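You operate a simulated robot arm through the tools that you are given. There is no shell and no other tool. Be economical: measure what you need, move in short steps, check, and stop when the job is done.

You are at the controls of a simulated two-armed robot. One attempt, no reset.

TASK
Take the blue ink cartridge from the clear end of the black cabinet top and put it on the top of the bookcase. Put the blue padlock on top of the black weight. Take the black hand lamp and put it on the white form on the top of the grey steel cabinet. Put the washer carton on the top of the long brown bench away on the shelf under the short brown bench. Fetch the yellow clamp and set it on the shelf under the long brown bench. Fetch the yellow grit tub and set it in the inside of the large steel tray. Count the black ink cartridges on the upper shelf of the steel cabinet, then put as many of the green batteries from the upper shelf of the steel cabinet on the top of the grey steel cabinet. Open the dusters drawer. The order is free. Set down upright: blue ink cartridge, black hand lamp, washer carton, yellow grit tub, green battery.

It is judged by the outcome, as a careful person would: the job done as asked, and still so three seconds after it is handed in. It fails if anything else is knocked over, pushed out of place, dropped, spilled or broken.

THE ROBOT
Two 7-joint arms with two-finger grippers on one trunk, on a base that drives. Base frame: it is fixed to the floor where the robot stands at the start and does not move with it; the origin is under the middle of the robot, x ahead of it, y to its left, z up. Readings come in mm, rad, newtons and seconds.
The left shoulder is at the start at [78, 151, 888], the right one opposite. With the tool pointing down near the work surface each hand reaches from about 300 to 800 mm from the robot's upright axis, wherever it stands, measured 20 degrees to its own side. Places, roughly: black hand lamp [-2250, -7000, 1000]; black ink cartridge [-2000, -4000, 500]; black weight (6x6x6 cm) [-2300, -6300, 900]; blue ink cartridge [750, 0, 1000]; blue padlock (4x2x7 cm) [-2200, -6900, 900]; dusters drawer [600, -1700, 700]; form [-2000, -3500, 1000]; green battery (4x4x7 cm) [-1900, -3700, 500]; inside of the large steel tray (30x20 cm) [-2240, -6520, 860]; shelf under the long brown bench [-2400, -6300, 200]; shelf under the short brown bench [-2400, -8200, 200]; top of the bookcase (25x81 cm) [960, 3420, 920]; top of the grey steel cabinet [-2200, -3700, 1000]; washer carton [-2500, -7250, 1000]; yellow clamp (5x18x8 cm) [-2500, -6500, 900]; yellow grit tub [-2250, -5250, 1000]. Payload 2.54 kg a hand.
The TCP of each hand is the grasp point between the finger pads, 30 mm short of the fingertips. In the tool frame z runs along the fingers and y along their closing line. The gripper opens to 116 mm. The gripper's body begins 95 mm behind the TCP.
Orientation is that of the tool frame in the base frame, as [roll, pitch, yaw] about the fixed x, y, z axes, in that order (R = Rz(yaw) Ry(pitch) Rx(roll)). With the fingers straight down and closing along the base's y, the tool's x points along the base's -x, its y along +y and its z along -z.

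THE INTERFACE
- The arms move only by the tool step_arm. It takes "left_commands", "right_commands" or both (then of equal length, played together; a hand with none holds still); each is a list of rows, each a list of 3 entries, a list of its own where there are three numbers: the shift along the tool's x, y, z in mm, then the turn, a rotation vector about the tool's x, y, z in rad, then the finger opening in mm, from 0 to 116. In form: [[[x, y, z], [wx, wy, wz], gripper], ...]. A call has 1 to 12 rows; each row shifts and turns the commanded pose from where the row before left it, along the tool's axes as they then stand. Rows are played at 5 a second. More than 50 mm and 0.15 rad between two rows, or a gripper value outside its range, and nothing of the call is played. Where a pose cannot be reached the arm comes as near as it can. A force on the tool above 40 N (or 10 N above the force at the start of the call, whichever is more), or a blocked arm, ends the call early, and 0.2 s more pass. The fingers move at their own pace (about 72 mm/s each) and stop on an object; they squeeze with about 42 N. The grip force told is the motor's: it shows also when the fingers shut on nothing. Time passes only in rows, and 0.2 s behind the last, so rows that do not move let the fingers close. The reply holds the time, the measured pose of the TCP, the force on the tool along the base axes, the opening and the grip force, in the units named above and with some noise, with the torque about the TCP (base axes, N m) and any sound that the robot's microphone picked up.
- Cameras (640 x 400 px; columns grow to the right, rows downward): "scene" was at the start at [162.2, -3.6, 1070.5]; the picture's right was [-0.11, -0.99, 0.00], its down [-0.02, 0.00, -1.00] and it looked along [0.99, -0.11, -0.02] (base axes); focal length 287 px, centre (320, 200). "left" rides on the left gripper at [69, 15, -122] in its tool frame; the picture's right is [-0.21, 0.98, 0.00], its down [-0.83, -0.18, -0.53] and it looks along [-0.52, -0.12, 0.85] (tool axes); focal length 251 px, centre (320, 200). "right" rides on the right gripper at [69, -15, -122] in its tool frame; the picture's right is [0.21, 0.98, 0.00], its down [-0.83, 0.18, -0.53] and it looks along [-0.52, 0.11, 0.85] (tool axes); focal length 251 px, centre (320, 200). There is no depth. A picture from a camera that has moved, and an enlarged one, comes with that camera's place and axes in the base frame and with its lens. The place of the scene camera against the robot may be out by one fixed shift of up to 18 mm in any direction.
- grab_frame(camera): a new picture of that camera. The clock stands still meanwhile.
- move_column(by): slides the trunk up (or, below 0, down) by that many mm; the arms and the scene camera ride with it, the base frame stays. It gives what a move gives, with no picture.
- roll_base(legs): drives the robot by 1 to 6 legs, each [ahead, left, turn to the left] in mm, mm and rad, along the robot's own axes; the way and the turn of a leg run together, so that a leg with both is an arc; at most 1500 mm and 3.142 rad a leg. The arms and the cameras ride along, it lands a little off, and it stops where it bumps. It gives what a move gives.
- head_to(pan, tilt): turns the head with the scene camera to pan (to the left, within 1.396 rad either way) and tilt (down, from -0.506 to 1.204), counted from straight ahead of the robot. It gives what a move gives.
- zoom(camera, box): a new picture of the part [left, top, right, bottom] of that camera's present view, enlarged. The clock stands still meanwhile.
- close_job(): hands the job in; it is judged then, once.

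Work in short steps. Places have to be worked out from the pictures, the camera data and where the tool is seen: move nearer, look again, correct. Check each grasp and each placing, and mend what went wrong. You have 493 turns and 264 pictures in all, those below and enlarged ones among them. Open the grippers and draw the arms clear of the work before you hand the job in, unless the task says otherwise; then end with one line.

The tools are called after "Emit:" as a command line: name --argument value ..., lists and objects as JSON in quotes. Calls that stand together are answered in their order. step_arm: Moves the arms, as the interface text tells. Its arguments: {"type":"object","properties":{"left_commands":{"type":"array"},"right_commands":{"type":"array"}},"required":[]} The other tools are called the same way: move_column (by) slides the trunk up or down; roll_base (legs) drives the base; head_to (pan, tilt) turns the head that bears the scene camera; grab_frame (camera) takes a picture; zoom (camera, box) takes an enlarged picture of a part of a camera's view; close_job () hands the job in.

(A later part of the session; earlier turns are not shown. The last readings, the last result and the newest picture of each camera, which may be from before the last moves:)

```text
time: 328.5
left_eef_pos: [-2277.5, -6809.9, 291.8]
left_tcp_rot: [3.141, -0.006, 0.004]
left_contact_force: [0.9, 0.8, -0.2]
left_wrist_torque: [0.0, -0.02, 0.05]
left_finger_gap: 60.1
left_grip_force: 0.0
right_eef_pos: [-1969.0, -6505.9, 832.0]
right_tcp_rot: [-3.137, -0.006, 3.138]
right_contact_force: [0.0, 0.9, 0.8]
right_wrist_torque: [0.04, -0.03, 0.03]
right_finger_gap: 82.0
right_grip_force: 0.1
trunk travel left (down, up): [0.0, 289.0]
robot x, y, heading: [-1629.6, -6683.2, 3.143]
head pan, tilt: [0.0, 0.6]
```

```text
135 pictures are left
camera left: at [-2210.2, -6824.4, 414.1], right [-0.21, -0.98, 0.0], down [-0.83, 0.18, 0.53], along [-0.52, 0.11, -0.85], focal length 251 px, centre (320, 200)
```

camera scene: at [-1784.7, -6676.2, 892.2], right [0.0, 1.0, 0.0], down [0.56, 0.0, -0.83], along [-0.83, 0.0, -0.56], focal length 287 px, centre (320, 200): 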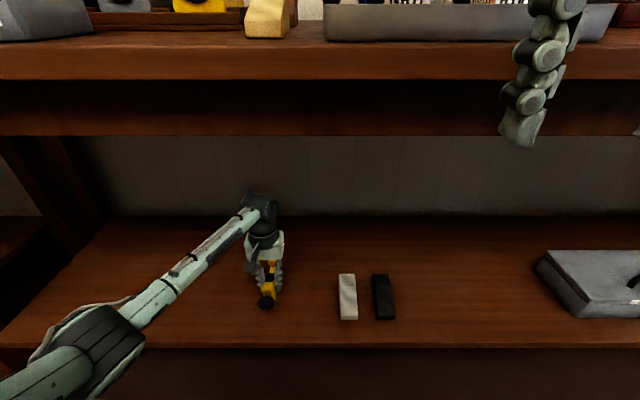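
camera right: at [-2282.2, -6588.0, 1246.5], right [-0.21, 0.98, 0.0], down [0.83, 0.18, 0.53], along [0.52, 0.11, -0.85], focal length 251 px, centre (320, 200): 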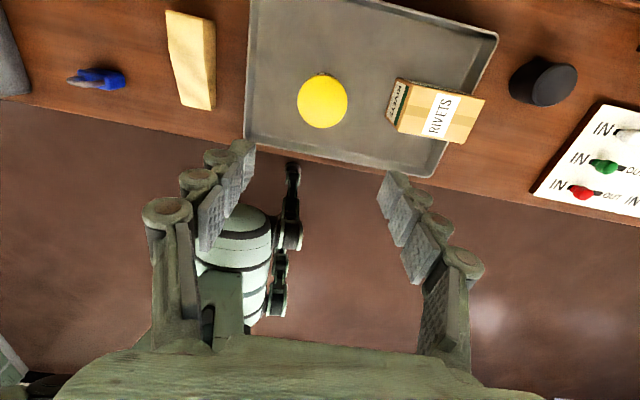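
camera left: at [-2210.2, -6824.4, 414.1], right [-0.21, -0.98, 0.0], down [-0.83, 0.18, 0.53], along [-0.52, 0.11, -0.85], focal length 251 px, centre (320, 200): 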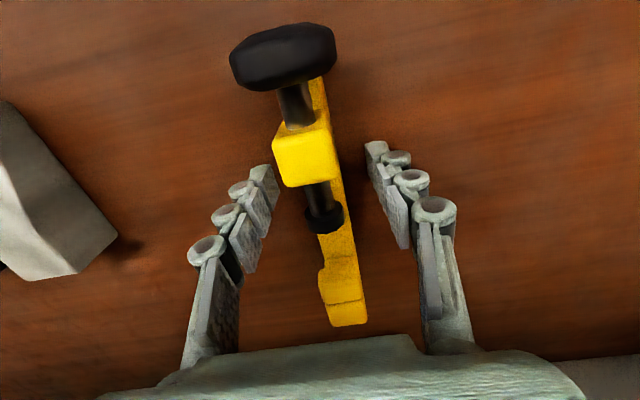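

The clamp rests on the shelf. I raise the hand clear and back out.

Emit:
step_arm --left_commands '[[[0, 0, -35], [0, 0, 0], 60], [[0, 0, -40], [0, 0, 0], 60], [[0, 0, -40], [0, 0, 0], 60]]'

Emit:
roll_base --legs '[[-500, 0, 0]]'

Emit:
move_column --by 289

Emit:
grab_frame --camera "scene"

```text
time: 329.3
left_eef_pos: [-2278.2, -6810.3, 406.9]
left_tcp_rot: [3.14, -0.008, 0.003]
left_contact_force: [0.0, 0.0, -0.6]
left_wrist_torque: [0.0, 0.01, 0.01]
left_finger_gap: 59.7
left_grip_force: 0.1
right_eef_pos: [-1968.7, -6507.2, 831.5]
right_tcp_rot: [-3.137, -0.005, 3.139]
right_contact_force: [0.4, -0.5, -0.8]
right_wrist_torque: [0.0, 0.03, 0.03]
right_finger_gap: 82.0
right_grip_force: 0.1
trunk travel left (down, up): [0.0, 289.0]
robot x, y, heading: [-1630.7, -6681.1, 3.143]
head pan, tilt: [0.0, 0.6]
```

```text
time: 332.2
left_eef_pos: [-1784.7, -6804.9, 408.9]
left_tcp_rot: [3.139, -0.006, -0.006]
left_contact_force: [-0.9, -0.3, -0.5]
left_wrist_torque: [0.0, -0.03, -0.01]
left_finger_gap: 59.8
left_grip_force: 0.1
right_eef_pos: [-1474.6, -6506.5, 832.0]
right_tcp_rot: [-3.137, -0.003, 3.129]
right_contact_force: [0.6, -0.3, 0.4]
right_wrist_torque: [0.01, 0.0, 0.01]
right_finger_gap: 82.0
right_grip_force: 0.0
trunk travel left (down, up): [0.0, 289.0]
robot x, y, heading: [-1142.2, -6688.9, 3.133]
head pan, tilt: [0.0, 0.6]
```

```text
time: 335.2
left_eef_pos: [-1785.1, -6807.0, 696.5]
left_tcp_rot: [3.14, -0.007, -0.006]
left_contact_force: [-0.1, 0.3, 0.7]
left_wrist_torque: [-0.01, -0.02, 0.01]
left_finger_gap: 59.9
left_grip_force: 0.1
right_eef_pos: [-1473.9, -6505.2, 1120.6]
right_tcp_rot: [-3.135, -0.006, 3.13]
right_contact_force: [0.2, 0.4, -0.7]
right_wrist_torque: [-0.04, 0.02, -0.03]
right_finger_gap: 82.1
right_grip_force: 0.1
trunk travel left (down, up): [-289.0, 0.0]
robot x, y, heading: [-1142.7, -6681.9, 3.136]
head pan, tilt: [0.0, 0.6]
```

```text
134 pictures are left
camera scene: at [-1292.8, -6677.2, 1180.6], right [0.01, 1.0, 0.0], down [0.56, -0.01, -0.82], along [-0.82, 0.01, -0.57], focal length 287 px, centre (320, 200)
```

scene: 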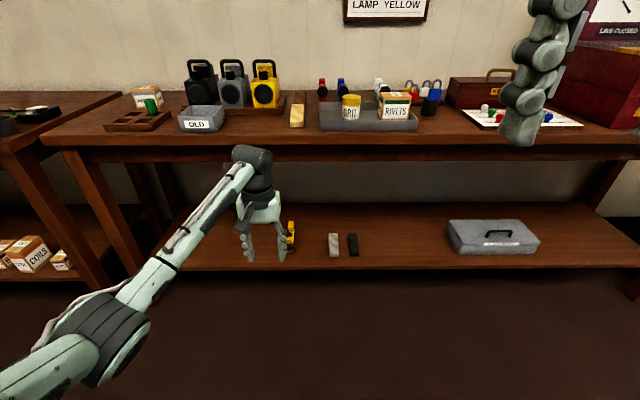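

Clamp is on the shelf. I raise the left hand and look at the washer carton and the black lamp.

Emit:
step_arm --left_commands '[[[0, 0, -45], [0, 0, 0], 80], [[0, 0, -45], [0, 0, 0], 80], [[0, 0, -45], [0, 0, 0], 80], [[0, 0, -45], [0, 0, 0], 80], [[0, 0, -45], [0, 0, 0], 80], [[0, 0, -45], [0, 0, 0], 80], [[0, 0, -45], [0, 0, 0], 80], [[0, 0, -45], [0, 0, 0], 80], [[0, 0, -45], [0, 0, 0], 80]]'

Emit:
zoom --camera "scene" --box '[0, 40, 320, 290]'

Emit:
grab_frame --camera "left"

```text
time: 337.2
left_eef_pos: [-1786.6, -6805.8, 1101.5]
left_tcp_rot: [3.138, -0.005, -0.008]
left_contact_force: [-0.8, 0.6, -0.2]
left_wrist_torque: [0.0, -0.04, -0.01]
left_finger_gap: 80.2
left_grip_force: 0.0
right_eef_pos: [-1474.8, -6505.6, 1120.3]
right_tcp_rot: [-3.135, -0.005, 3.129]
right_contact_force: [0.4, -0.5, 0.6]
right_wrist_torque: [0.0, 0.01, -0.01]
right_finger_gap: 82.2
right_grip_force: 0.0
trunk travel left (down, up): [-289.0, 0.0]
robot x, y, heading: [-1141.6, -6685.0, 3.132]
head pan, tilt: [0.0, 0.6]
```

```text
1.60 times, centred on (160, 165) of scene
camera zoom: at [-1292.0, -6676.7, 1180.8], right [0.01, 1.0, 0.0], down [0.56, -0.01, -0.83], along [-0.83, 0.01, -0.56], focal length 458 px, centre (576, 256)
```

zoom: 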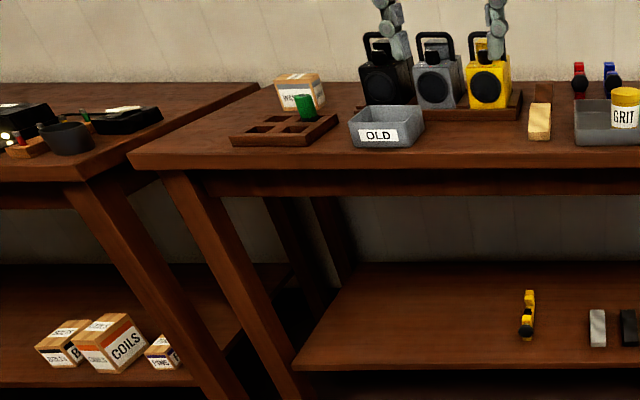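

```text
132 pictures are left
camera left: at [-1719.4, -6818.8, 1223.2], right [-0.22, -0.98, 0.0], down [-0.83, 0.19, 0.53], along [-0.52, 0.12, -0.85], focal length 251 px, centre (320, 200)
```

left: 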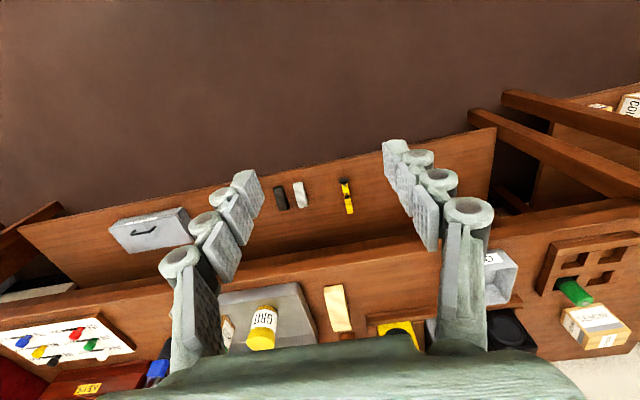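

The washer carton stands at the bench's left end, behind a green bottle in a rack. I drive over to it.

Emit:
roll_base --legs '[[0, 430, 0.005], [430, 0, 0]]'

Emit:
grab_frame --camera "left"

Emit:
head_to --pan 0.1 --tilt 0.45

Emit:
grab_frame --camera "scene"

```text
time: 344.0
left_eef_pos: [-2218.6, -7236.6, 1100.5]
left_tcp_rot: [3.141, -0.007, 0.002]
left_contact_force: [0.7, 0.0, 0.4]
left_wrist_torque: [0.0, 0.0, -0.01]
left_finger_gap: 80.1
left_grip_force: 0.1
right_eef_pos: [-1908.2, -6934.8, 1120.3]
right_tcp_rot: [-3.135, -0.005, 3.141]
right_contact_force: [-0.6, 0.6, -1.1]
right_wrist_torque: [0.03, -0.03, 0.0]
right_finger_gap: 82.0
right_grip_force: 0.0
trunk travel left (down, up): [-289.0, 0.0]
robot x, y, heading: [-1572.4, -7112.9, 3.14]
head pan, tilt: [0.0, 0.6]
```

```text
131 pictures are left
camera left: at [-2151.1, -7250.4, 1222.0], right [-0.21, -0.98, 0.0], down [-0.83, 0.18, 0.53], along [-0.52, 0.11, -0.85], focal length 251 px, centre (320, 200)
```

left: 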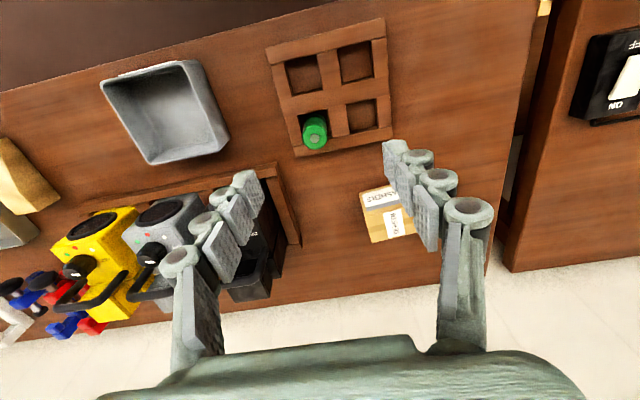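

```text
time: 344.7
left_eef_pos: [-2218.0, -7237.5, 1099.3]
left_tcp_rot: [3.141, -0.006, 0.004]
left_contact_force: [0.4, -0.6, -0.1]
left_wrist_torque: [0.01, 0.01, 0.01]
left_finger_gap: 80.4
left_grip_force: 0.1
right_eef_pos: [-1908.3, -6934.9, 1119.3]
right_tcp_rot: [-3.135, -0.005, 3.14]
right_contact_force: [0.3, -0.1, -0.6]
right_wrist_torque: [0.0, -0.01, -0.01]
right_finger_gap: 82.2
right_grip_force: 0.0
trunk travel left (down, up): [-289.0, 0.0]
robot x, y, heading: [-1572.5, -7113.1, 3.141]
head pan, tilt: [0.099, 0.45]
```

```text
130 pictures are left
camera scene: at [-1727.6, -7113.3, 1194.2], right [-0.1, 1.0, 0.0], down [0.43, 0.04, -0.9], along [-0.9, -0.09, -0.44], focal length 287 px, centre (320, 200)
```

scene: 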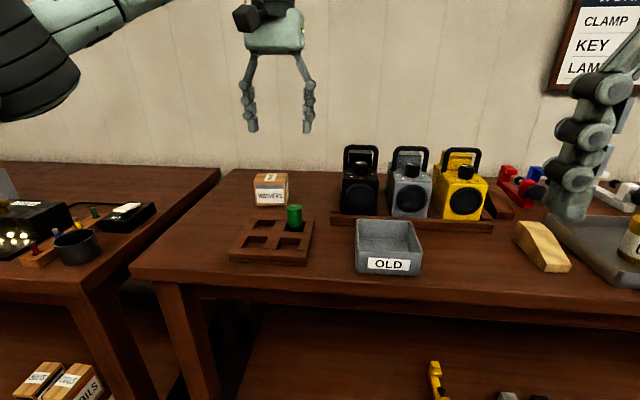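

Zoom on the washer carton.

Emit:
zoom --camera "left" --box '[270, 90, 440, 260]'

Emit:
zoom --camera "scene" --box '[210, 130, 410, 290]'

```text
2.35 times, centred on (355, 175) of left
camera zoom: at [-2150.6, -7250.5, 1222.3], right [-0.21, -0.98, 0.0], down [-0.83, 0.18, 0.53], along [-0.52, 0.11, -0.85], focal length 592 px, centre (238, 259)
```

zoom: 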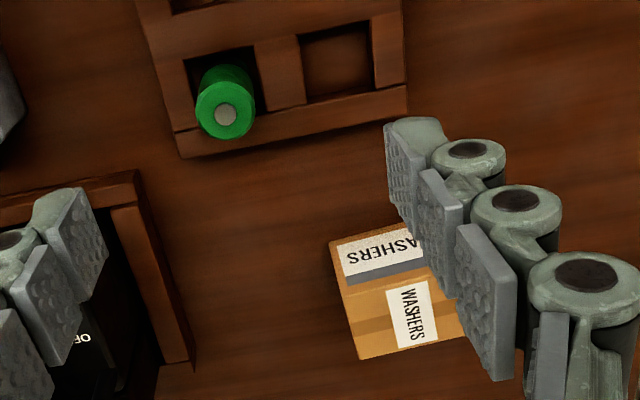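

```text
2.50 times, centred on (310, 210) of scene
camera zoom: at [-1727.6, -7113.3, 1194.2], right [-0.1, 1.0, 0.0], down [0.43, 0.04, -0.9], along [-0.9, -0.09, -0.44], focal length 716 px, centre (345, 175)
```

zoom: 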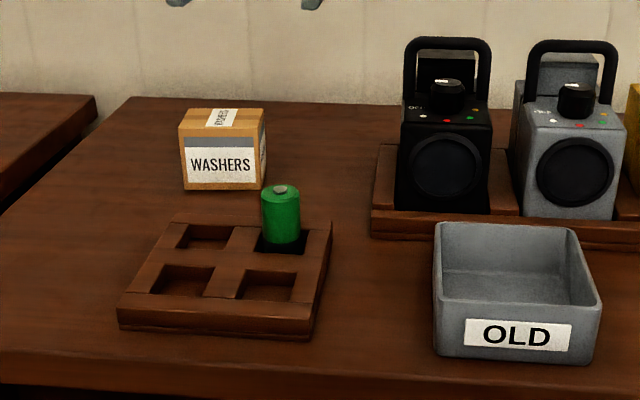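

Carton: centre about [−2400, −7314], 84 mm wide along y, top z≈920. I move closer and over it.

Emit:
roll_base --legs '[[110, 20, 0]]'

Emit:
step_arm --left_commands '[[[-18, 14, 10], [0, 0, 0], 100], [[-18, 14, 10], [0, 0, 0], 104], [[-18, 14, 10], [0, 0, 0], 104], [[-18, 14, 10], [0, 0, 0], 104]]'

Emit:
grab_frame --camera "left"

```text
time: 345.9
left_eef_pos: [-2327.4, -7258.5, 1099.4]
left_tcp_rot: [3.14, -0.007, 0.003]
left_contact_force: [-1.3, 0.5, 0.5]
left_wrist_torque: [-0.01, -0.03, 0.02]
left_finger_gap: 80.1
left_grip_force: 0.0
right_eef_pos: [-2015.8, -6955.6, 1121.0]
right_tcp_rot: [-3.136, -0.002, 3.141]
right_contact_force: [-1.7, 0.1, -0.6]
right_wrist_torque: [-0.02, -0.03, -0.03]
right_finger_gap: 82.2
right_grip_force: 0.2
trunk travel left (down, up): [-289.0, 0.0]
robot x, y, heading: [-1678.2, -7133.7, -3.137]
head pan, tilt: [0.099, 0.45]
```

```text
time: 346.9
left_eef_pos: [-2399.0, -7312.9, 1058.4]
left_tcp_rot: [3.138, -0.008, 0.002]
left_contact_force: [-0.3, -0.5, -0.4]
left_wrist_torque: [0.0, -0.02, -0.02]
left_finger_gap: 103.8
left_grip_force: 0.1
right_eef_pos: [-2015.6, -6955.2, 1120.3]
right_tcp_rot: [-3.138, -0.006, 3.141]
right_contact_force: [0.1, -0.4, 0.4]
right_wrist_torque: [-0.03, -0.02, -0.01]
right_finger_gap: 81.7
right_grip_force: 0.0
trunk travel left (down, up): [-289.0, 0.0]
robot x, y, heading: [-1680.1, -7132.6, -3.146]
head pan, tilt: [0.099, 0.45]
```

```text
127 pictures are left
camera left: at [-2331.9, -7326.5, 1180.9], right [-0.21, -0.98, 0.0], down [-0.83, 0.18, 0.53], along [-0.52, 0.11, -0.85], focal length 251 px, centre (320, 200)
```

left: 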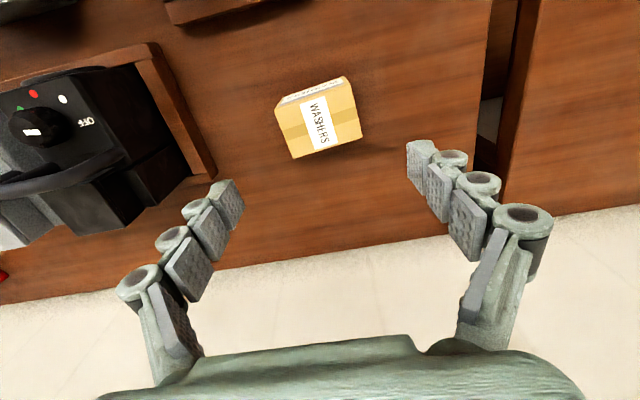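

Aligned; small yaw of 0.08 to match. I descend to the carton and close.

Emit:
step_arm --left_commands '[[[0, 0, 40], [0, 0, -0.08], 104], [[0, 0, 40], [0, 0, 0], 104], [[0, 0, 40], [0, 0, 0], 104], [[0, 0, 36], [0, 0, 0], 104]]'

Emit:
grab_frame --camera "left"

```text
time: 347.9
left_eef_pos: [-2398.2, -7314.5, 901.0]
left_tcp_rot: [3.137, -0.006, 0.085]
left_contact_force: [-1.1, 1.4, -0.2]
left_wrist_torque: [0.0, -0.03, 0.0]
left_finger_gap: 103.8
left_grip_force: 0.0
right_eef_pos: [-2015.7, -6955.5, 1120.6]
right_tcp_rot: [-3.137, -0.005, 3.14]
right_contact_force: [-0.6, -0.4, 0.4]
right_wrist_torque: [0.02, 0.0, 0.0]
right_finger_gap: 82.2
right_grip_force: 0.0
trunk travel left (down, up): [-289.0, 0.0]
robot x, y, heading: [-1677.5, -7131.3, -3.142]
head pan, tilt: [0.099, 0.45]
```

```text
126 pictures are left
camera left: at [-2329.8, -7323.5, 1023.4], right [-0.13, -0.99, 0.0], down [-0.84, 0.11, 0.53], along [-0.52, 0.07, -0.85], focal length 251 px, centre (320, 200)
```

left: 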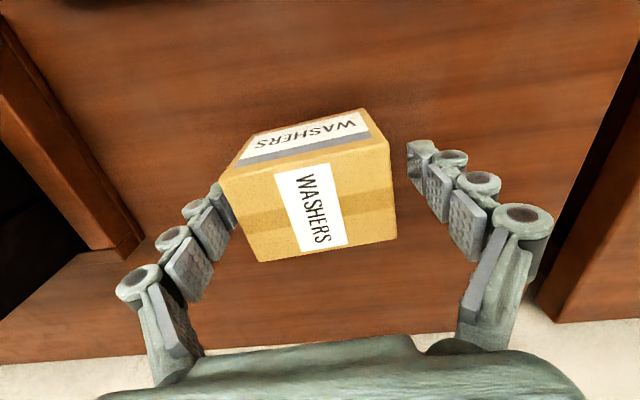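

Centred. Close the fingers.

Emit:
step_arm --left_commands '[[[0, 0, 0], [0, 0, 0.03], 90], [[0, 0, 0], [0, 0, 0], 60], [[0, 0, 0], [0, 0, 0], 60], [[0, 0, 0], [0, 0, 0], 60]]'

Emit:
step_arm --left_commands '[[[0, 0, -15], [0, 0, 0], 60], [[0, 0, -35], [0, 0, 0], 60], [[0, 0, -40], [0, 0, 0], 60], [[0, 0, -40], [0, 0, 0], 60], [[0, 0, -40], [0, 0, 0], 60]]'

Emit:
grab_frame --camera "scene"

```text
time: 348.9
left_eef_pos: [-2398.0, -7314.1, 903.2]
left_tcp_rot: [3.14, -0.007, 0.052]
left_contact_force: [-1.6, 0.9, 2.0]
left_wrist_torque: [0.13, 0.21, 0.05]
left_finger_gap: 79.7
left_grip_force: 41.8
right_eef_pos: [-2016.4, -6955.9, 1121.0]
right_tcp_rot: [-3.134, -0.005, 3.14]
right_contact_force: [0.7, -0.9, 0.6]
right_wrist_torque: [0.03, 0.03, -0.02]
right_finger_gap: 82.0
right_grip_force: 0.0
trunk travel left (down, up): [-289.0, 0.0]
robot x, y, heading: [-1681.6, -7133.2, -3.138]
head pan, tilt: [0.099, 0.45]
```

```text
time: 350.1
left_eef_pos: [-2395.9, -7314.5, 1075.5]
left_tcp_rot: [3.138, -0.007, 0.052]
left_contact_force: [0.1, -0.8, -4.7]
left_wrist_torque: [0.02, 0.01, -0.02]
left_finger_gap: 79.7
left_grip_force: 42.0
right_eef_pos: [-2016.3, -6954.2, 1120.2]
right_tcp_rot: [-3.135, -0.005, 3.139]
right_contact_force: [0.5, 0.7, -0.2]
right_wrist_torque: [-0.04, 0.07, -0.01]
right_finger_gap: 81.9
right_grip_force: 0.1
trunk travel left (down, up): [-289.0, 0.0]
robot x, y, heading: [-1682.2, -7128.4, -3.143]
head pan, tilt: [0.099, 0.45]
```

```text
125 pictures are left
camera scene: at [-1834.5, -7132.4, 1194.3], right [-0.1, 1.0, 0.0], down [0.43, 0.04, -0.9], along [-0.9, -0.09, -0.43], focal length 287 px, centre (320, 200)
```

scene: 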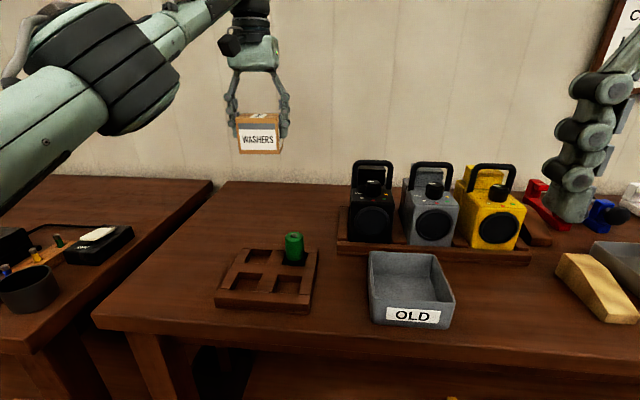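

Carton held. I back away and go to the short bench.

Emit:
roll_base --legs '[[-700, 0, 0], [0, 800, 0]]'

Emit:
head_to --pan 0 --tilt 0.6

Emit:
grab_frame --camera "scene"

```text
time: 361.5
left_eef_pos: [-1703.9, -8091.2, 1073.1]
left_tcp_rot: [3.137, -0.007, 0.044]
left_contact_force: [-0.4, 0.5, -3.3]
left_wrist_torque: [0.03, -0.01, 0.01]
left_finger_gap: 79.3
left_grip_force: 42.2
right_eef_pos: [-1318.7, -7734.4, 1120.6]
right_tcp_rot: [-3.136, -0.005, 3.129]
right_contact_force: [1.2, 0.2, -0.4]
right_wrist_torque: [0.02, 0.02, 0.02]
right_finger_gap: 81.9
right_grip_force: 0.0
trunk travel left (down, up): [-289.0, 0.0]
robot x, y, heading: [-985.1, -7914.5, 3.132]
head pan, tilt: [0.099, 0.45]
```

```text
time: 362.2
left_eef_pos: [-1703.6, -8091.0, 1073.1]
left_tcp_rot: [3.138, -0.007, 0.044]
left_contact_force: [0.2, -0.9, -4.1]
left_wrist_torque: [-0.03, 0.0, 0.01]
left_finger_gap: 79.4
left_grip_force: 42.0
right_eef_pos: [-1319.3, -7734.9, 1120.1]
right_tcp_rot: [-3.136, -0.004, 3.13]
right_contact_force: [-0.4, -0.7, 0.4]
right_wrist_torque: [0.05, -0.01, 0.02]
right_finger_gap: 81.8
right_grip_force: 0.0
trunk travel left (down, up): [-289.0, 0.0]
robot x, y, heading: [-984.2, -7912.4, 3.133]
head pan, tilt: [0.0, 0.6]
```

```text
124 pictures are left
camera scene: at [-1136.9, -7905.5, 1180.6], right [0.01, 1.0, 0.0], down [0.56, -0.01, -0.83], along [-0.83, 0.01, -0.56], focal length 287 px, centre (320, 200)
```

scene: 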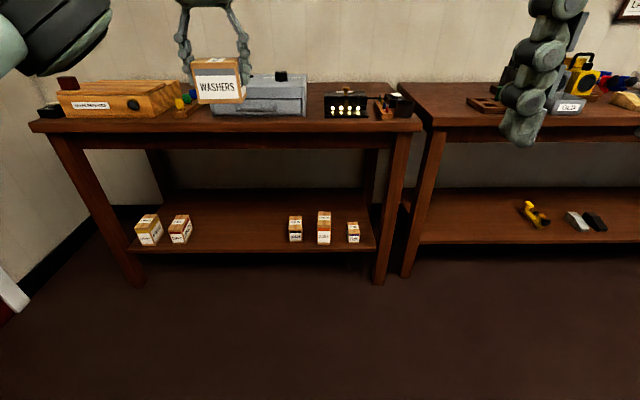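

The middle of the short bench's shelf is free (y≈−8266). I strafe there, lower the column and bring the carton down in free space.

Emit:
roll_base --legs '[[0, 175, 0.01]]'

Emit:
move_column --by -289

Emit:
step_arm --left_commands '[[[7, 0, 40], [0, 0, 0], 60], [[7, 0, 40], [0, 0, 0], 60], [[7, 0, 40], [0, 0, 0], 60], [[7, 0, 40], [0, 0, 0], 60], [[7, 0, 40], [0, 0, 0], 60], [[7, 0, 40], [0, 0, 0], 60], [[7, 0, 40], [0, 0, 0], 60], [[7, 0, 40], [0, 0, 0], 60], [[7, 0, 40], [0, 0, 0], 60], [[7, 0, 40], [0, 0, 0], 60]]'

Emit:
grab_frame --camera "scene"

```text
time: 364.5
left_eef_pos: [-1702.5, -8269.5, 1072.1]
left_tcp_rot: [3.136, -0.006, 0.053]
left_contact_force: [0.0, -0.2, -4.0]
left_wrist_torque: [0.01, 0.0, 0.0]
left_finger_gap: 79.1
left_grip_force: 42.1
right_eef_pos: [-1320.4, -7909.6, 1120.9]
right_tcp_rot: [-3.135, -0.005, 3.139]
right_contact_force: [-0.2, 0.2, -0.5]
right_wrist_torque: [0.01, -0.01, 0.03]
right_finger_gap: 82.3
right_grip_force: 0.1
trunk travel left (down, up): [-289.0, 0.0]
robot x, y, heading: [-988.5, -8085.8, 3.139]
head pan, tilt: [0.0, 0.6]
```

```text
time: 367.4
left_eef_pos: [-1702.8, -8270.3, 784.0]
left_tcp_rot: [3.138, -0.006, 0.054]
left_contact_force: [0.0, 0.0, -4.1]
left_wrist_torque: [0.03, -0.04, 0.01]
left_finger_gap: 79.0
left_grip_force: 42.3
right_eef_pos: [-1321.7, -7909.1, 831.7]
right_tcp_rot: [-3.136, -0.006, 3.14]
right_contact_force: [-0.4, 0.8, 1.0]
right_wrist_torque: [0.01, 0.0, 0.02]
right_finger_gap: 82.1
right_grip_force: 0.1
trunk travel left (down, up): [0.0, 289.0]
robot x, y, heading: [-987.9, -8085.9, 3.136]
head pan, tilt: [0.0, 0.6]
```

```text
time: 369.6
left_eef_pos: [-1631.0, -8265.3, 383.1]
left_tcp_rot: [3.137, -0.004, 0.051]
left_contact_force: [0.0, -0.1, -3.0]
left_wrist_torque: [0.0, -0.02, 0.02]
left_finger_gap: 78.9
left_grip_force: 42.2
right_eef_pos: [-1321.8, -7910.5, 831.7]
right_tcp_rot: [-3.137, -0.005, 3.14]
right_contact_force: [0.1, 0.4, 0.6]
right_wrist_torque: [0.04, 0.01, -0.01]
right_finger_gap: 81.9
right_grip_force: 0.1
trunk travel left (down, up): [0.0, 289.0]
robot x, y, heading: [-985.9, -8088.4, 3.143]
head pan, tilt: [0.0, 0.6]
```

```text
123 pictures are left
camera scene: at [-1137.6, -8079.5, 891.6], right [0.0, 1.0, 0.0], down [0.57, 0.0, -0.82], along [-0.82, 0.0, -0.57], focal length 287 px, centre (320, 200)
```

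scene: 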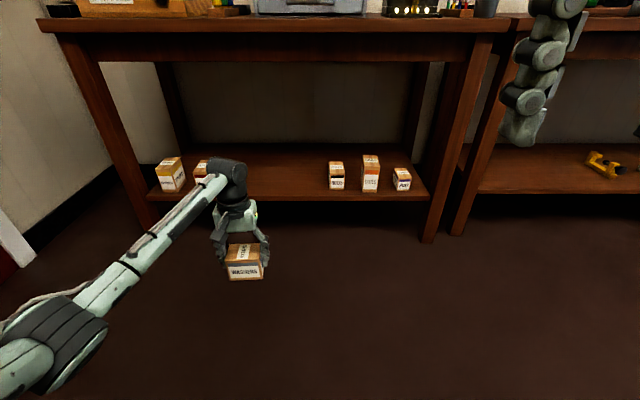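

I advance 400 mm and check.

Emit:
roll_base --legs '[[400, 0, 0]]'

Emit:
grab_frame --camera "scene"

Emit:
grab_frame --camera "left"

```text
time: 372.1
left_eef_pos: [-2023.8, -8264.1, 382.8]
left_tcp_rot: [3.139, -0.006, 0.051]
left_contact_force: [0.8, 0.7, -3.7]
left_wrist_torque: [0.0, 0.01, -0.01]
left_finger_gap: 79.4
left_grip_force: 42.1
right_eef_pos: [-1714.2, -7907.9, 831.2]
right_tcp_rot: [-3.137, -0.006, 3.136]
right_contact_force: [-0.1, 0.6, -0.4]
right_wrist_torque: [-0.01, 0.01, 0.03]
right_finger_gap: 82.1
right_grip_force: 0.2
trunk travel left (down, up): [0.0, 289.0]
robot x, y, heading: [-1381.5, -8085.1, 3.138]
head pan, tilt: [0.0, 0.6]
```

```text
122 pictures are left
camera scene: at [-1531.1, -8078.6, 891.6], right [0.0, 1.0, 0.0], down [0.57, 0.0, -0.82], along [-0.82, 0.0, -0.57], focal length 287 px, centre (320, 200)
```

scene: 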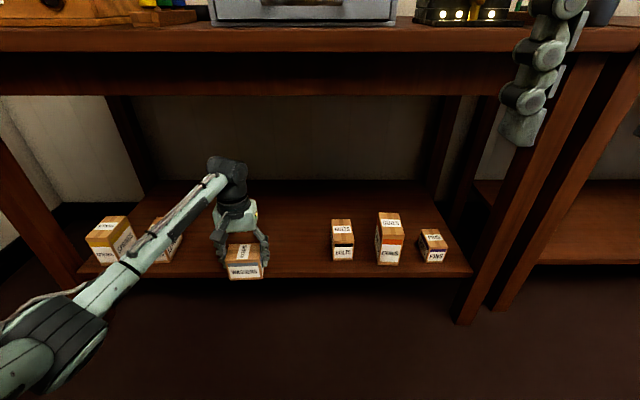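

```text
121 pictures are left
camera left: at [-1955.7, -8274.6, 504.5], right [-0.17, -0.99, 0.0], down [-0.84, 0.14, 0.53], along [-0.52, 0.09, -0.85], focal length 251 px, centre (320, 200)
```

left: 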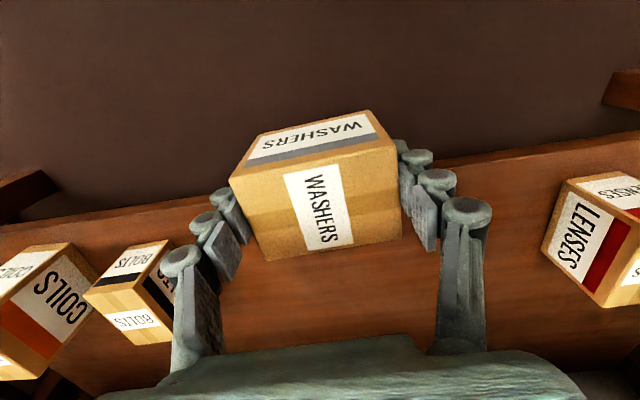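

Neighbours are well clear; shelf front edge x≈−2080. I advance 125 mm and lower.

Emit:
roll_base --legs '[[128, 0, 0]]'

Emit:
step_arm --left_commands '[[[0, 0, 30], [0, 0, 0], 60], [[0, 0, 25], [0, 0, 0], 60], [[0, 0, 8], [0, 0, 0], 60]]'

Emit:
grab_frame --camera "scene"

```text
time: 373.3
left_eef_pos: [-2154.6, -8262.5, 382.2]
left_tcp_rot: [3.139, -0.006, 0.049]
left_contact_force: [-0.4, -0.3, -3.9]
left_wrist_torque: [0.0, 0.0, -0.02]
left_finger_gap: 79.0
left_grip_force: 42.0
right_eef_pos: [-1843.1, -7908.4, 831.5]
right_tcp_rot: [-3.137, -0.006, 3.136]
right_contact_force: [0.5, 0.3, -0.9]
right_wrist_torque: [0.02, -0.01, 0.01]
right_finger_gap: 82.4
right_grip_force: 0.1
trunk travel left (down, up): [0.0, 289.0]
robot x, y, heading: [-1510.6, -8086.5, 3.138]
head pan, tilt: [0.0, 0.6]
```

```text
time: 374.1
left_eef_pos: [-2151.6, -8263.3, 318.0]
left_tcp_rot: [3.138, -0.007, 0.049]
left_contact_force: [0.0, 0.4, -4.0]
left_wrist_torque: [0.01, 0.01, 0.01]
left_finger_gap: 79.4
left_grip_force: 42.2
right_eef_pos: [-1842.7, -7907.5, 831.6]
right_tcp_rot: [-3.135, -0.005, 3.137]
right_contact_force: [0.3, 0.1, -0.8]
right_wrist_torque: [0.01, -0.01, 0.02]
right_finger_gap: 82.0
right_grip_force: 0.1
trunk travel left (down, up): [0.0, 289.0]
robot x, y, heading: [-1507.7, -8086.1, 3.135]
head pan, tilt: [0.0, 0.6]
```

```text
120 pictures are left
camera scene: at [-1660.1, -8077.9, 891.6], right [0.0, 1.0, 0.0], down [0.57, 0.0, -0.82], along [-0.82, 0.0, -0.57], focal length 287 px, centre (320, 200)
```

scene: 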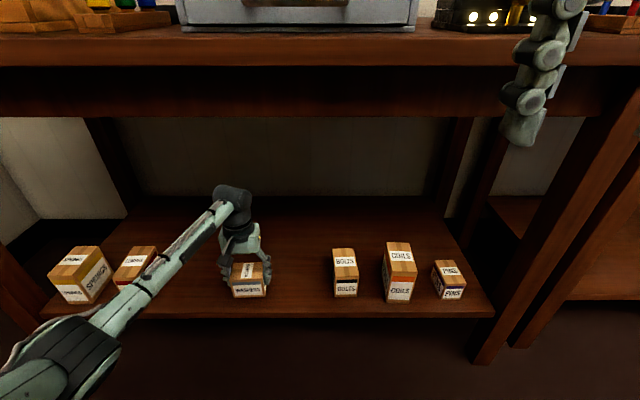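

Emit:
step_arm --left_commands '[[[0, 0, 5], [0, 0, 0], 60], [[0, 0, 4], [0, 0, 0], 60], [[0, 0, 3], [0, 0, 0], 60]]'

Emit:
step_arm --left_commands '[[[0, 0, 2], [0, 0, 0], 60], [[0, 0, 2], [0, 0, 0], 60]]'

```text
time: 374.9
left_eef_pos: [-2152.0, -8263.3, 306.0]
left_tcp_rot: [3.138, -0.007, 0.05]
left_contact_force: [-0.5, 0.7, -4.7]
left_wrist_torque: [0.01, -0.02, 0.01]
left_finger_gap: 79.4
left_grip_force: 42.6
right_eef_pos: [-1842.7, -7908.4, 831.5]
right_tcp_rot: [-3.137, -0.005, 3.136]
right_contact_force: [-0.4, -0.1, 0.1]
right_wrist_torque: [0.0, 0.01, 0.04]
right_finger_gap: 82.1
right_grip_force: 0.1
trunk travel left (down, up): [0.0, 289.0]
robot x, y, heading: [-1507.8, -8090.0, 3.141]
head pan, tilt: [0.0, 0.6]
```

```text
time: 375.5
left_eef_pos: [-2152.4, -8264.5, 303.6]
left_tcp_rot: [3.14, -0.007, 0.049]
left_contact_force: [1.6, -0.4, 0.1]
left_wrist_torque: [0.15, 0.02, -0.06]
left_finger_gap: 79.1
left_grip_force: 41.8
right_eef_pos: [-1842.4, -7908.9, 831.2]
right_tcp_rot: [-3.137, -0.004, 3.136]
right_contact_force: [0.0, -0.5, 0.0]
right_wrist_torque: [-0.02, -0.02, -0.01]
right_finger_gap: 82.0
right_grip_force: 0.0
trunk travel left (down, up): [0.0, 289.0]
robot x, y, heading: [-1507.7, -8087.1, 3.139]
head pan, tilt: [0.0, 0.6]
```

Contact beginning. One more millimetre, then release and rise.

Emit:
step_arm --left_commands '[[[0, 0, 1.5], [0, 0, 0], 60], [[0, 0, 0], [0, 0, 0], 90], [[0, 0, 0], [0, 0, 0], 106], [[0, 0, 0], [0, 0, 0], 106], [[0, 0, -30], [0, 0, 0], 106], [[0, 0, -40], [0, 0, 0], 106], [[0, 0, -30], [0, 0, 0], 106]]'

Emit:
grab_frame --camera "left"

```text
time: 377.1
left_eef_pos: [-2154.2, -8263.1, 401.8]
left_tcp_rot: [3.138, -0.006, 0.05]
left_contact_force: [0.1, -0.2, -1.6]
left_wrist_torque: [-0.01, 0.01, -0.02]
left_finger_gap: 106.1
left_grip_force: 0.1
right_eef_pos: [-1842.9, -7907.3, 831.4]
right_tcp_rot: [-3.137, -0.004, 3.136]
right_contact_force: [0.0, 1.1, -0.9]
right_wrist_torque: [0.0, 0.01, 0.02]
right_finger_gap: 81.9
right_grip_force: 0.1
trunk travel left (down, up): [0.0, 289.0]
robot x, y, heading: [-1510.1, -8082.8, 3.139]
head pan, tilt: [0.0, 0.6]
```

```text
119 pictures are left
camera left: at [-2085.6, -8272.9, 524.9], right [-0.17, -0.99, 0.0], down [-0.84, 0.14, 0.53], along [-0.52, 0.09, -0.85], focal length 251 px, centre (320, 200)
```

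left: 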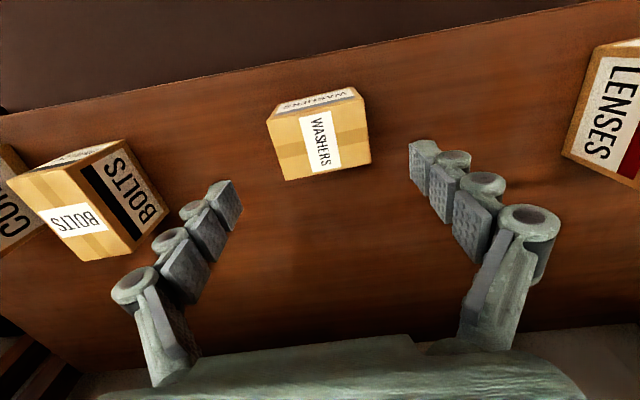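

The carton stands on the short bench's shelf. I back out, raise the column and stow the left hand.

Emit:
roll_base --legs '[[-560, 0, 0]]'

Emit:
move_column --by 289

Emit:
step_arm --left_commands '[[[0, 0, -45], [0, 0, 0], 80], [[0, 0, -45], [0, 0, 0], 80], [[0, 0, -45], [0, 0, 0], 80], [[0, 0, -45], [0, 0, 0], 80], [[0, 0, -45], [0, 0, 0], 80], [[0, 0, -45], [0, 0, 0], 80], [[10, 0, -45], [0, 0, 0], 80], [[40, 0, -45], [0, 0, 0], 80], [[40, 0, -45], [0, 0, 0], 80], [[40, 0, -30], [0, 0, -0.05], 80], [[40, 0, 0], [0, 0, 0], 80], [[40, 0, 0], [0, 0, 0], 80]]' --right_commands '[[[0, 0, 0], [0, 0, -0.15], 82], [[0, 0, 0], [0, 0, -0.15], 82], [[0, 0, 0], [0, 0, -0.15], 82], [[0, 0, 0], [0, 0, -0.15], 82], [[0, 0, 0], [0, 0, -0.15], 82], [[0, 0, 0], [0, 0, -0.15], 82], [[0, 0, 0], [0, 0, -0.15], 82], [[0, 0, 0], [0, 0, -0.15], 82], [[0, 0, 0], [0, 0, -0.15], 82], [[0, 0, 0], [0, 0, -0.15], 82], [[0, 0, 0], [0, 0, -0.07], 82], [[0, 0, 0], [0, 0, 0], 70]]'

Emit:
grab_frame --camera "right"

```text
time: 380.3
left_eef_pos: [-1604.6, -8266.9, 402.4]
left_tcp_rot: [3.137, -0.007, 0.053]
left_contact_force: [-0.4, 0.3, 0.0]
left_wrist_torque: [0.01, 0.0, -0.02]
left_finger_gap: 105.9
left_grip_force: 0.1
right_eef_pos: [-1296.3, -7910.6, 832.0]
right_tcp_rot: [-3.138, -0.007, 3.141]
right_contact_force: [-0.9, -0.1, -0.7]
right_wrist_torque: [0.01, 0.01, 0.03]
right_finger_gap: 82.1
right_grip_force: 0.2
trunk travel left (down, up): [0.0, 289.0]
robot x, y, heading: [-959.3, -8086.4, -3.147]
head pan, tilt: [0.0, 0.6]
```

```text
time: 383.2
left_eef_pos: [-1604.6, -8266.3, 691.9]
left_tcp_rot: [3.137, -0.009, 0.054]
left_contact_force: [-0.6, -0.1, 0.7]
left_wrist_torque: [-0.01, -0.02, 0.01]
left_finger_gap: 106.1
left_grip_force: 0.0
right_eef_pos: [-1294.9, -7909.7, 1121.3]
right_tcp_rot: [-3.136, -0.005, -3.141]
right_contact_force: [0.5, 0.7, -0.1]
right_wrist_torque: [-0.03, 0.0, -0.01]
right_finger_gap: 82.1
right_grip_force: 0.0
trunk travel left (down, up): [-289.0, 0.0]
robot x, y, heading: [-962.4, -8085.3, -3.145]
head pan, tilt: [0.0, 0.6]
```

```text
refused: row 8 steps farther than a row can; nothing moved
```

```text
118 pictures are left
camera right: at [-1363.7, -7923.5, 1243.3], right [-0.21, 0.98, 0.0], down [0.83, 0.18, 0.53], along [0.52, 0.11, -0.85], focal length 251 px, centre (320, 200)
```

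right: 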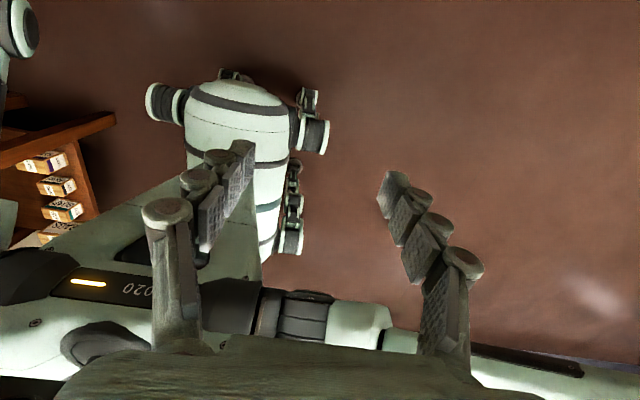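

The combined steps were too large; I split them.

Emit:
step_arm --left_commands '[[[0, 0, -45], [0, 0, 0], 80], [[0, 0, -45], [0, 0, 0], 80], [[0, 0, -45], [0, 0, 0], 80], [[0, 0, -45], [0, 0, 0], 80], [[0, 0, -45], [0, 0, 0], 80], [[0, 0, -45], [0, 0, 0], 80], [[0, 0, -45], [0, 0, 0], 80], [[10, 0, -45], [0, 0, 0], 80], [[45, 0, -10], [0, 0, 0], 80], [[45, 0, -10], [0, 0, 0], 80], [[45, 0, -10], [0, 0, -0.05], 80], [[45, 0, -10], [0, 0, 0], 80]]' --right_commands '[[[0, 0, 0], [0, 0, -0.14], 82], [[0, 0, 0], [0, 0, -0.14], 82], [[0, 0, 0], [0, 0, -0.14], 82], [[0, 0, 0], [0, 0, -0.14], 82], [[0, 0, 0], [0, 0, -0.14], 82], [[0, 0, 0], [0, 0, -0.14], 82], [[0, 0, 0], [0, 0, -0.14], 82], [[0, 0, 0], [0, 0, -0.14], 82], [[0, 0, 0], [0, 0, -0.14], 82], [[0, 0, 0], [0, 0, -0.14], 82], [[0, 0, 0], [0, 0, -0.14], 82], [[0, 0, 0], [0, 0, -0.03], 70]]'

Emit:
roll_base --legs '[[0, -880, 0]]'

Emit:
head_to --pan -0.1 --tilt 0.45

Emit:
grab_frame --camera "scene"

```text
time: 385.8
left_eef_pos: [-1417.0, -8255.5, 1093.2]
left_tcp_rot: [3.136, -0.008, 0.103]
left_contact_force: [-0.1, -0.5, 0.7]
left_wrist_torque: [0.01, -0.02, 0.04]
left_finger_gap: 79.9
left_grip_force: 0.1
right_eef_pos: [-1294.1, -7910.9, 1121.3]
right_tcp_rot: [3.137, -0.007, -1.571]
right_contact_force: [0.4, 0.7, -0.6]
right_wrist_torque: [0.01, 0.01, -0.01]
right_finger_gap: 70.0
right_grip_force: 0.1
trunk travel left (down, up): [-289.0, 0.0]
robot x, y, heading: [-957.9, -8084.4, -3.146]
head pan, tilt: [0.0, 0.6]
```

```text
time: 394.6
left_eef_pos: [-1422.6, -7382.6, 1092.9]
left_tcp_rot: [3.14, -0.008, 0.123]
left_contact_force: [-1.1, 1.0, -0.7]
left_wrist_torque: [-0.03, -0.01, -0.03]
left_finger_gap: 80.1
left_grip_force: 0.1
right_eef_pos: [-1307.6, -7034.1, 1120.4]
right_tcp_rot: [3.136, -0.007, -1.553]
right_contact_force: [0.5, 0.2, -0.3]
right_wrist_torque: [0.01, 0.01, -0.02]
right_finger_gap: 69.8
right_grip_force: 0.0
trunk travel left (down, up): [-289.0, 0.0]
robot x, y, heading: [-968.9, -7204.2, -3.115]
head pan, tilt: [0.0, 0.6]
```

```text
time: 395.4
left_eef_pos: [-1422.3, -7382.3, 1093.2]
left_tcp_rot: [3.136, -0.007, 0.123]
left_contact_force: [-0.6, 0.0, 0.0]
left_wrist_torque: [-0.01, 0.01, 0.01]
left_finger_gap: 80.0
left_grip_force: 0.1
right_eef_pos: [-1307.7, -7036.4, 1119.9]
right_tcp_rot: [3.135, -0.004, -1.553]
right_contact_force: [0.1, 0.0, -0.7]
right_wrist_torque: [0.0, -0.02, 0.01]
right_finger_gap: 69.7
right_grip_force: 0.0
trunk travel left (down, up): [-289.0, 0.0]
robot x, y, heading: [-969.8, -7201.8, -3.118]
head pan, tilt: [-0.099, 0.45]
```

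```text
117 pictures are left
camera scene: at [-1123.4, -7191.5, 1194.2], right [0.08, 1.0, 0.0], down [0.43, -0.03, -0.9], along [-0.9, 0.07, -0.44], focal length 287 px, centre (320, 200)
```

scene: 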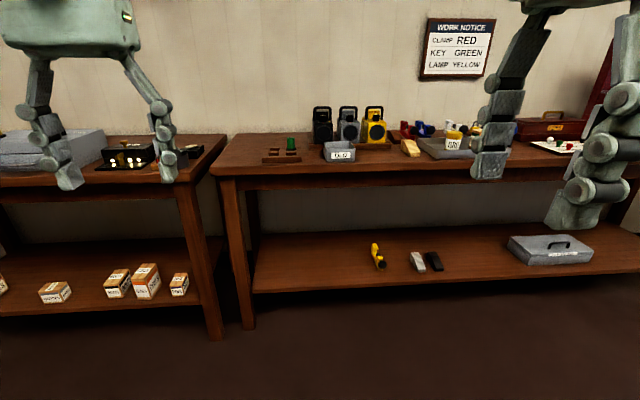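

I drive up to the bench for the black lamp with the right hand (closing along x).

Emit:
roll_base --legs '[[0, 0, -0.024], [620, 0, 0]]'

Emit:
step_arm --right_commands '[[[0, 45, 0], [0, 0, 0], 70], [[0, 45, 0], [0, 0, 0], 70], [[0, 45, 0], [0, 0, 0], 70], [[0, 45, 0], [0, 0, 0], 70]]'

Emit:
grab_frame --camera "scene"

Emit:
grab_frame --camera "right"

```text
time: 399.2
left_eef_pos: [-2047.2, -7368.3, 1093.7]
left_tcp_rot: [3.138, -0.007, 0.097]
left_contact_force: [0.0, 1.2, -0.3]
left_wrist_torque: [-0.04, 0.02, 0.05]
left_finger_gap: 80.0
left_grip_force: 0.2
right_eef_pos: [-1923.4, -7023.7, 1121.0]
right_tcp_rot: [3.137, -0.005, -1.578]
right_contact_force: [0.0, -0.9, 0.0]
right_wrist_torque: [0.02, 0.0, 0.04]
right_finger_gap: 69.8
right_grip_force: 0.1
trunk travel left (down, up): [-289.0, 0.0]
robot x, y, heading: [-1586.6, -7200.9, 3.138]
head pan, tilt: [-0.099, 0.45]
```

```text
time: 400.2
left_eef_pos: [-2048.0, -7368.2, 1093.5]
left_tcp_rot: [3.137, -0.004, 0.097]
left_contact_force: [-0.6, 0.5, -0.2]
left_wrist_torque: [0.0, 0.01, 0.0]
left_finger_gap: 80.0
left_grip_force: 0.1
right_eef_pos: [-2102.6, -7022.6, 1120.9]
right_tcp_rot: [3.139, -0.007, -1.577]
right_contact_force: [-0.3, 0.3, 0.9]
right_wrist_torque: [0.01, 0.0, -0.01]
right_finger_gap: 69.6
right_grip_force: 0.0
trunk travel left (down, up): [-289.0, 0.0]
robot x, y, heading: [-1588.8, -7202.1, 3.139]
head pan, tilt: [-0.099, 0.45]
```

```text
116 pictures are left
camera scene: at [-1743.4, -7185.0, 1194.1], right [0.1, 0.99, 0.0], down [0.43, -0.05, -0.9], along [-0.9, 0.09, -0.44], focal length 287 px, centre (320, 200)
```

scene: 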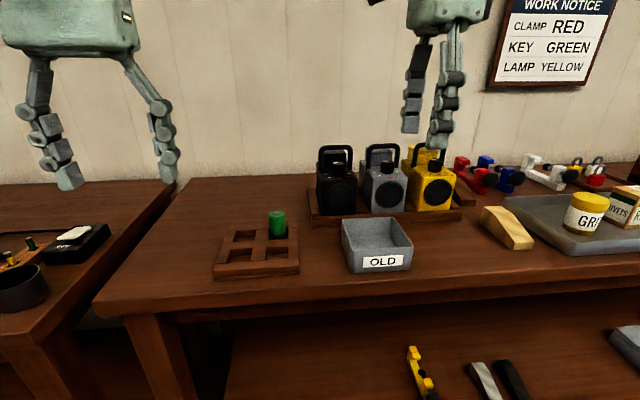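

```text
115 pictures are left
camera right: at [-2087.7, -7088.9, 1241.9], right [-0.98, -0.21, 0.01], down [-0.17, 0.83, 0.53], along [-0.11, 0.52, -0.85], focal length 251 px, centre (320, 200)
```

right: 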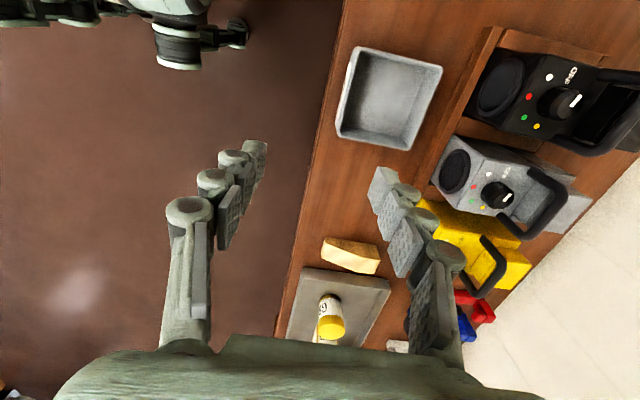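

Emit:
zoom --camera "scene" --box '[290, 130, 470, 230]'

Emit:
zoom --camera "right" --box '[420, 20, 640, 240]'

```text
3.56 times, centred on (380, 180) of scene
camera zoom: at [-1743.4, -7185.0, 1194.1], right [0.1, 0.99, 0.0], down [0.43, -0.05, -0.9], along [-0.9, 0.09, -0.44], focal length 1019 px, centre (107, 271)
```

zoom: 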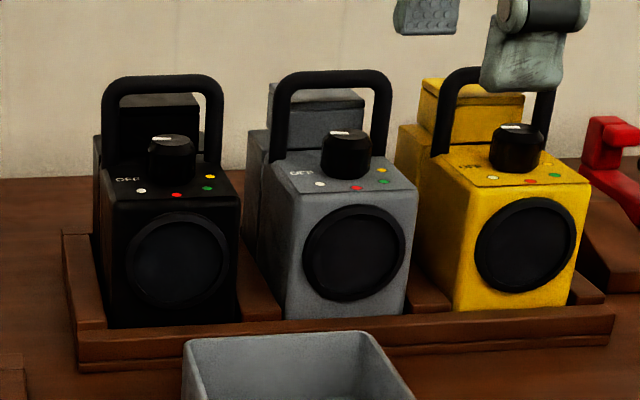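

```text
1.82 times, centred on (530, 130) of right
camera zoom: at [-2087.7, -7088.9, 1241.9], right [-0.98, -0.21, 0.01], down [-0.17, 0.83, 0.53], along [-0.11, 0.52, -0.85], focal length 457 px, centre (-62, 327)
```

zoom: 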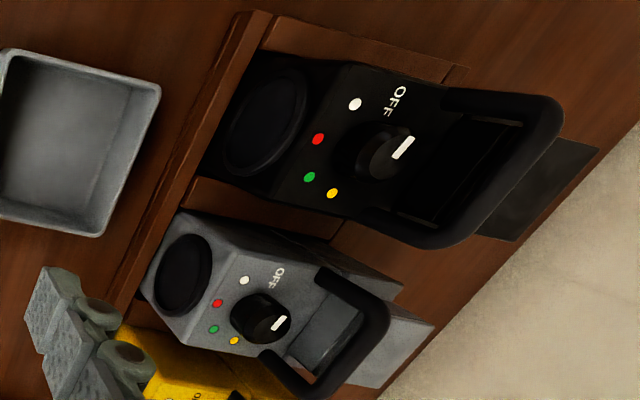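

The lamp's handle bar is centred at about [−2367, −7090, 1020], running along y. I move closer and bring the hand above it.

Emit:
roll_base --legs '[[0, -40, 0], [90, 0, 0]]'

Emit:
step_arm --right_commands '[[[22, 34, 0], [0, 0, 0], 60], [[22, 34, 0], [0, 0, 0], 50], [[22, 34, 0], [0, 0, 0], 46], [[22, 34, 0], [0, 0, 0], 46], [[20, 36, 0], [0, 0, 0], 46]]'

Emit:
grab_frame --camera "right"

Emit:
grab_frame --camera "scene"

```text
time: 402.0
left_eef_pos: [-2138.4, -7328.4, 1093.7]
left_tcp_rot: [3.139, -0.006, 0.099]
left_contact_force: [-0.6, 0.6, -1.1]
left_wrist_torque: [0.01, -0.06, 0.0]
left_finger_gap: 79.9
left_grip_force: 0.2
right_eef_pos: [-2191.4, -6981.8, 1119.8]
right_tcp_rot: [3.139, -0.005, -1.577]
right_contact_force: [0.5, 0.4, 0.0]
right_wrist_torque: [0.0, -0.04, -0.01]
right_finger_gap: 69.8
right_grip_force: 0.1
trunk travel left (down, up): [-289.0, 0.0]
robot x, y, heading: [-1676.3, -7159.2, 3.138]
head pan, tilt: [-0.099, 0.45]
```

```text
time: 403.2
left_eef_pos: [-2137.1, -7329.9, 1093.9]
left_tcp_rot: [3.138, -0.007, 0.1]
left_contact_force: [0.6, 0.4, -0.1]
left_wrist_torque: [0.01, 0.0, 0.02]
left_finger_gap: 80.0
left_grip_force: 0.0
right_eef_pos: [-2355.3, -7087.1, 1121.4]
right_tcp_rot: [3.137, -0.005, -1.578]
right_contact_force: [0.3, 0.3, 0.1]
right_wrist_torque: [0.0, -0.03, -0.02]
right_finger_gap: 46.1
right_grip_force: 0.0
right hand out of reach, approached as far as the arm can: row 5
trunk travel left (down, up): [-289.0, 0.0]
robot x, y, heading: [-1678.4, -7159.4, 3.137]
head pan, tilt: [-0.099, 0.45]
```

```text
112 pictures are left
camera right: at [-2339.8, -7155.0, 1243.6], right [-0.98, -0.21, 0.01], down [-0.17, 0.83, 0.53], along [-0.12, 0.52, -0.85], focal length 251 px, centre (320, 200)
```

right: 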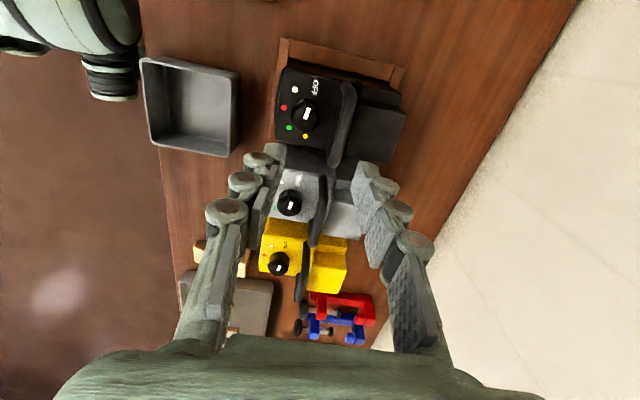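

```text
111 pictures are left
camera scene: at [-1832.5, -7145.0, 1194.2], right [0.1, 0.99, 0.0], down [0.43, -0.04, -0.9], along [-0.9, 0.09, -0.44], focal length 287 px, centre (320, 200)
```

scene: 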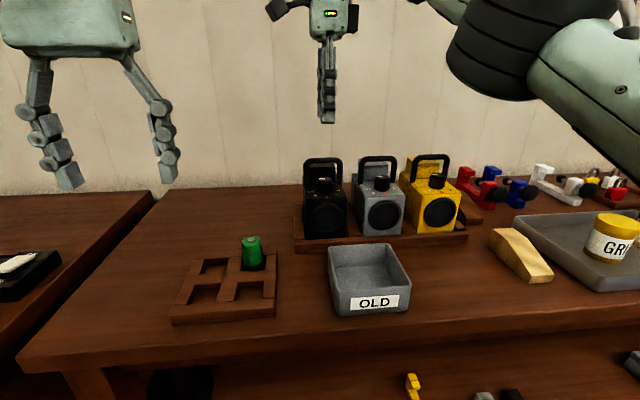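

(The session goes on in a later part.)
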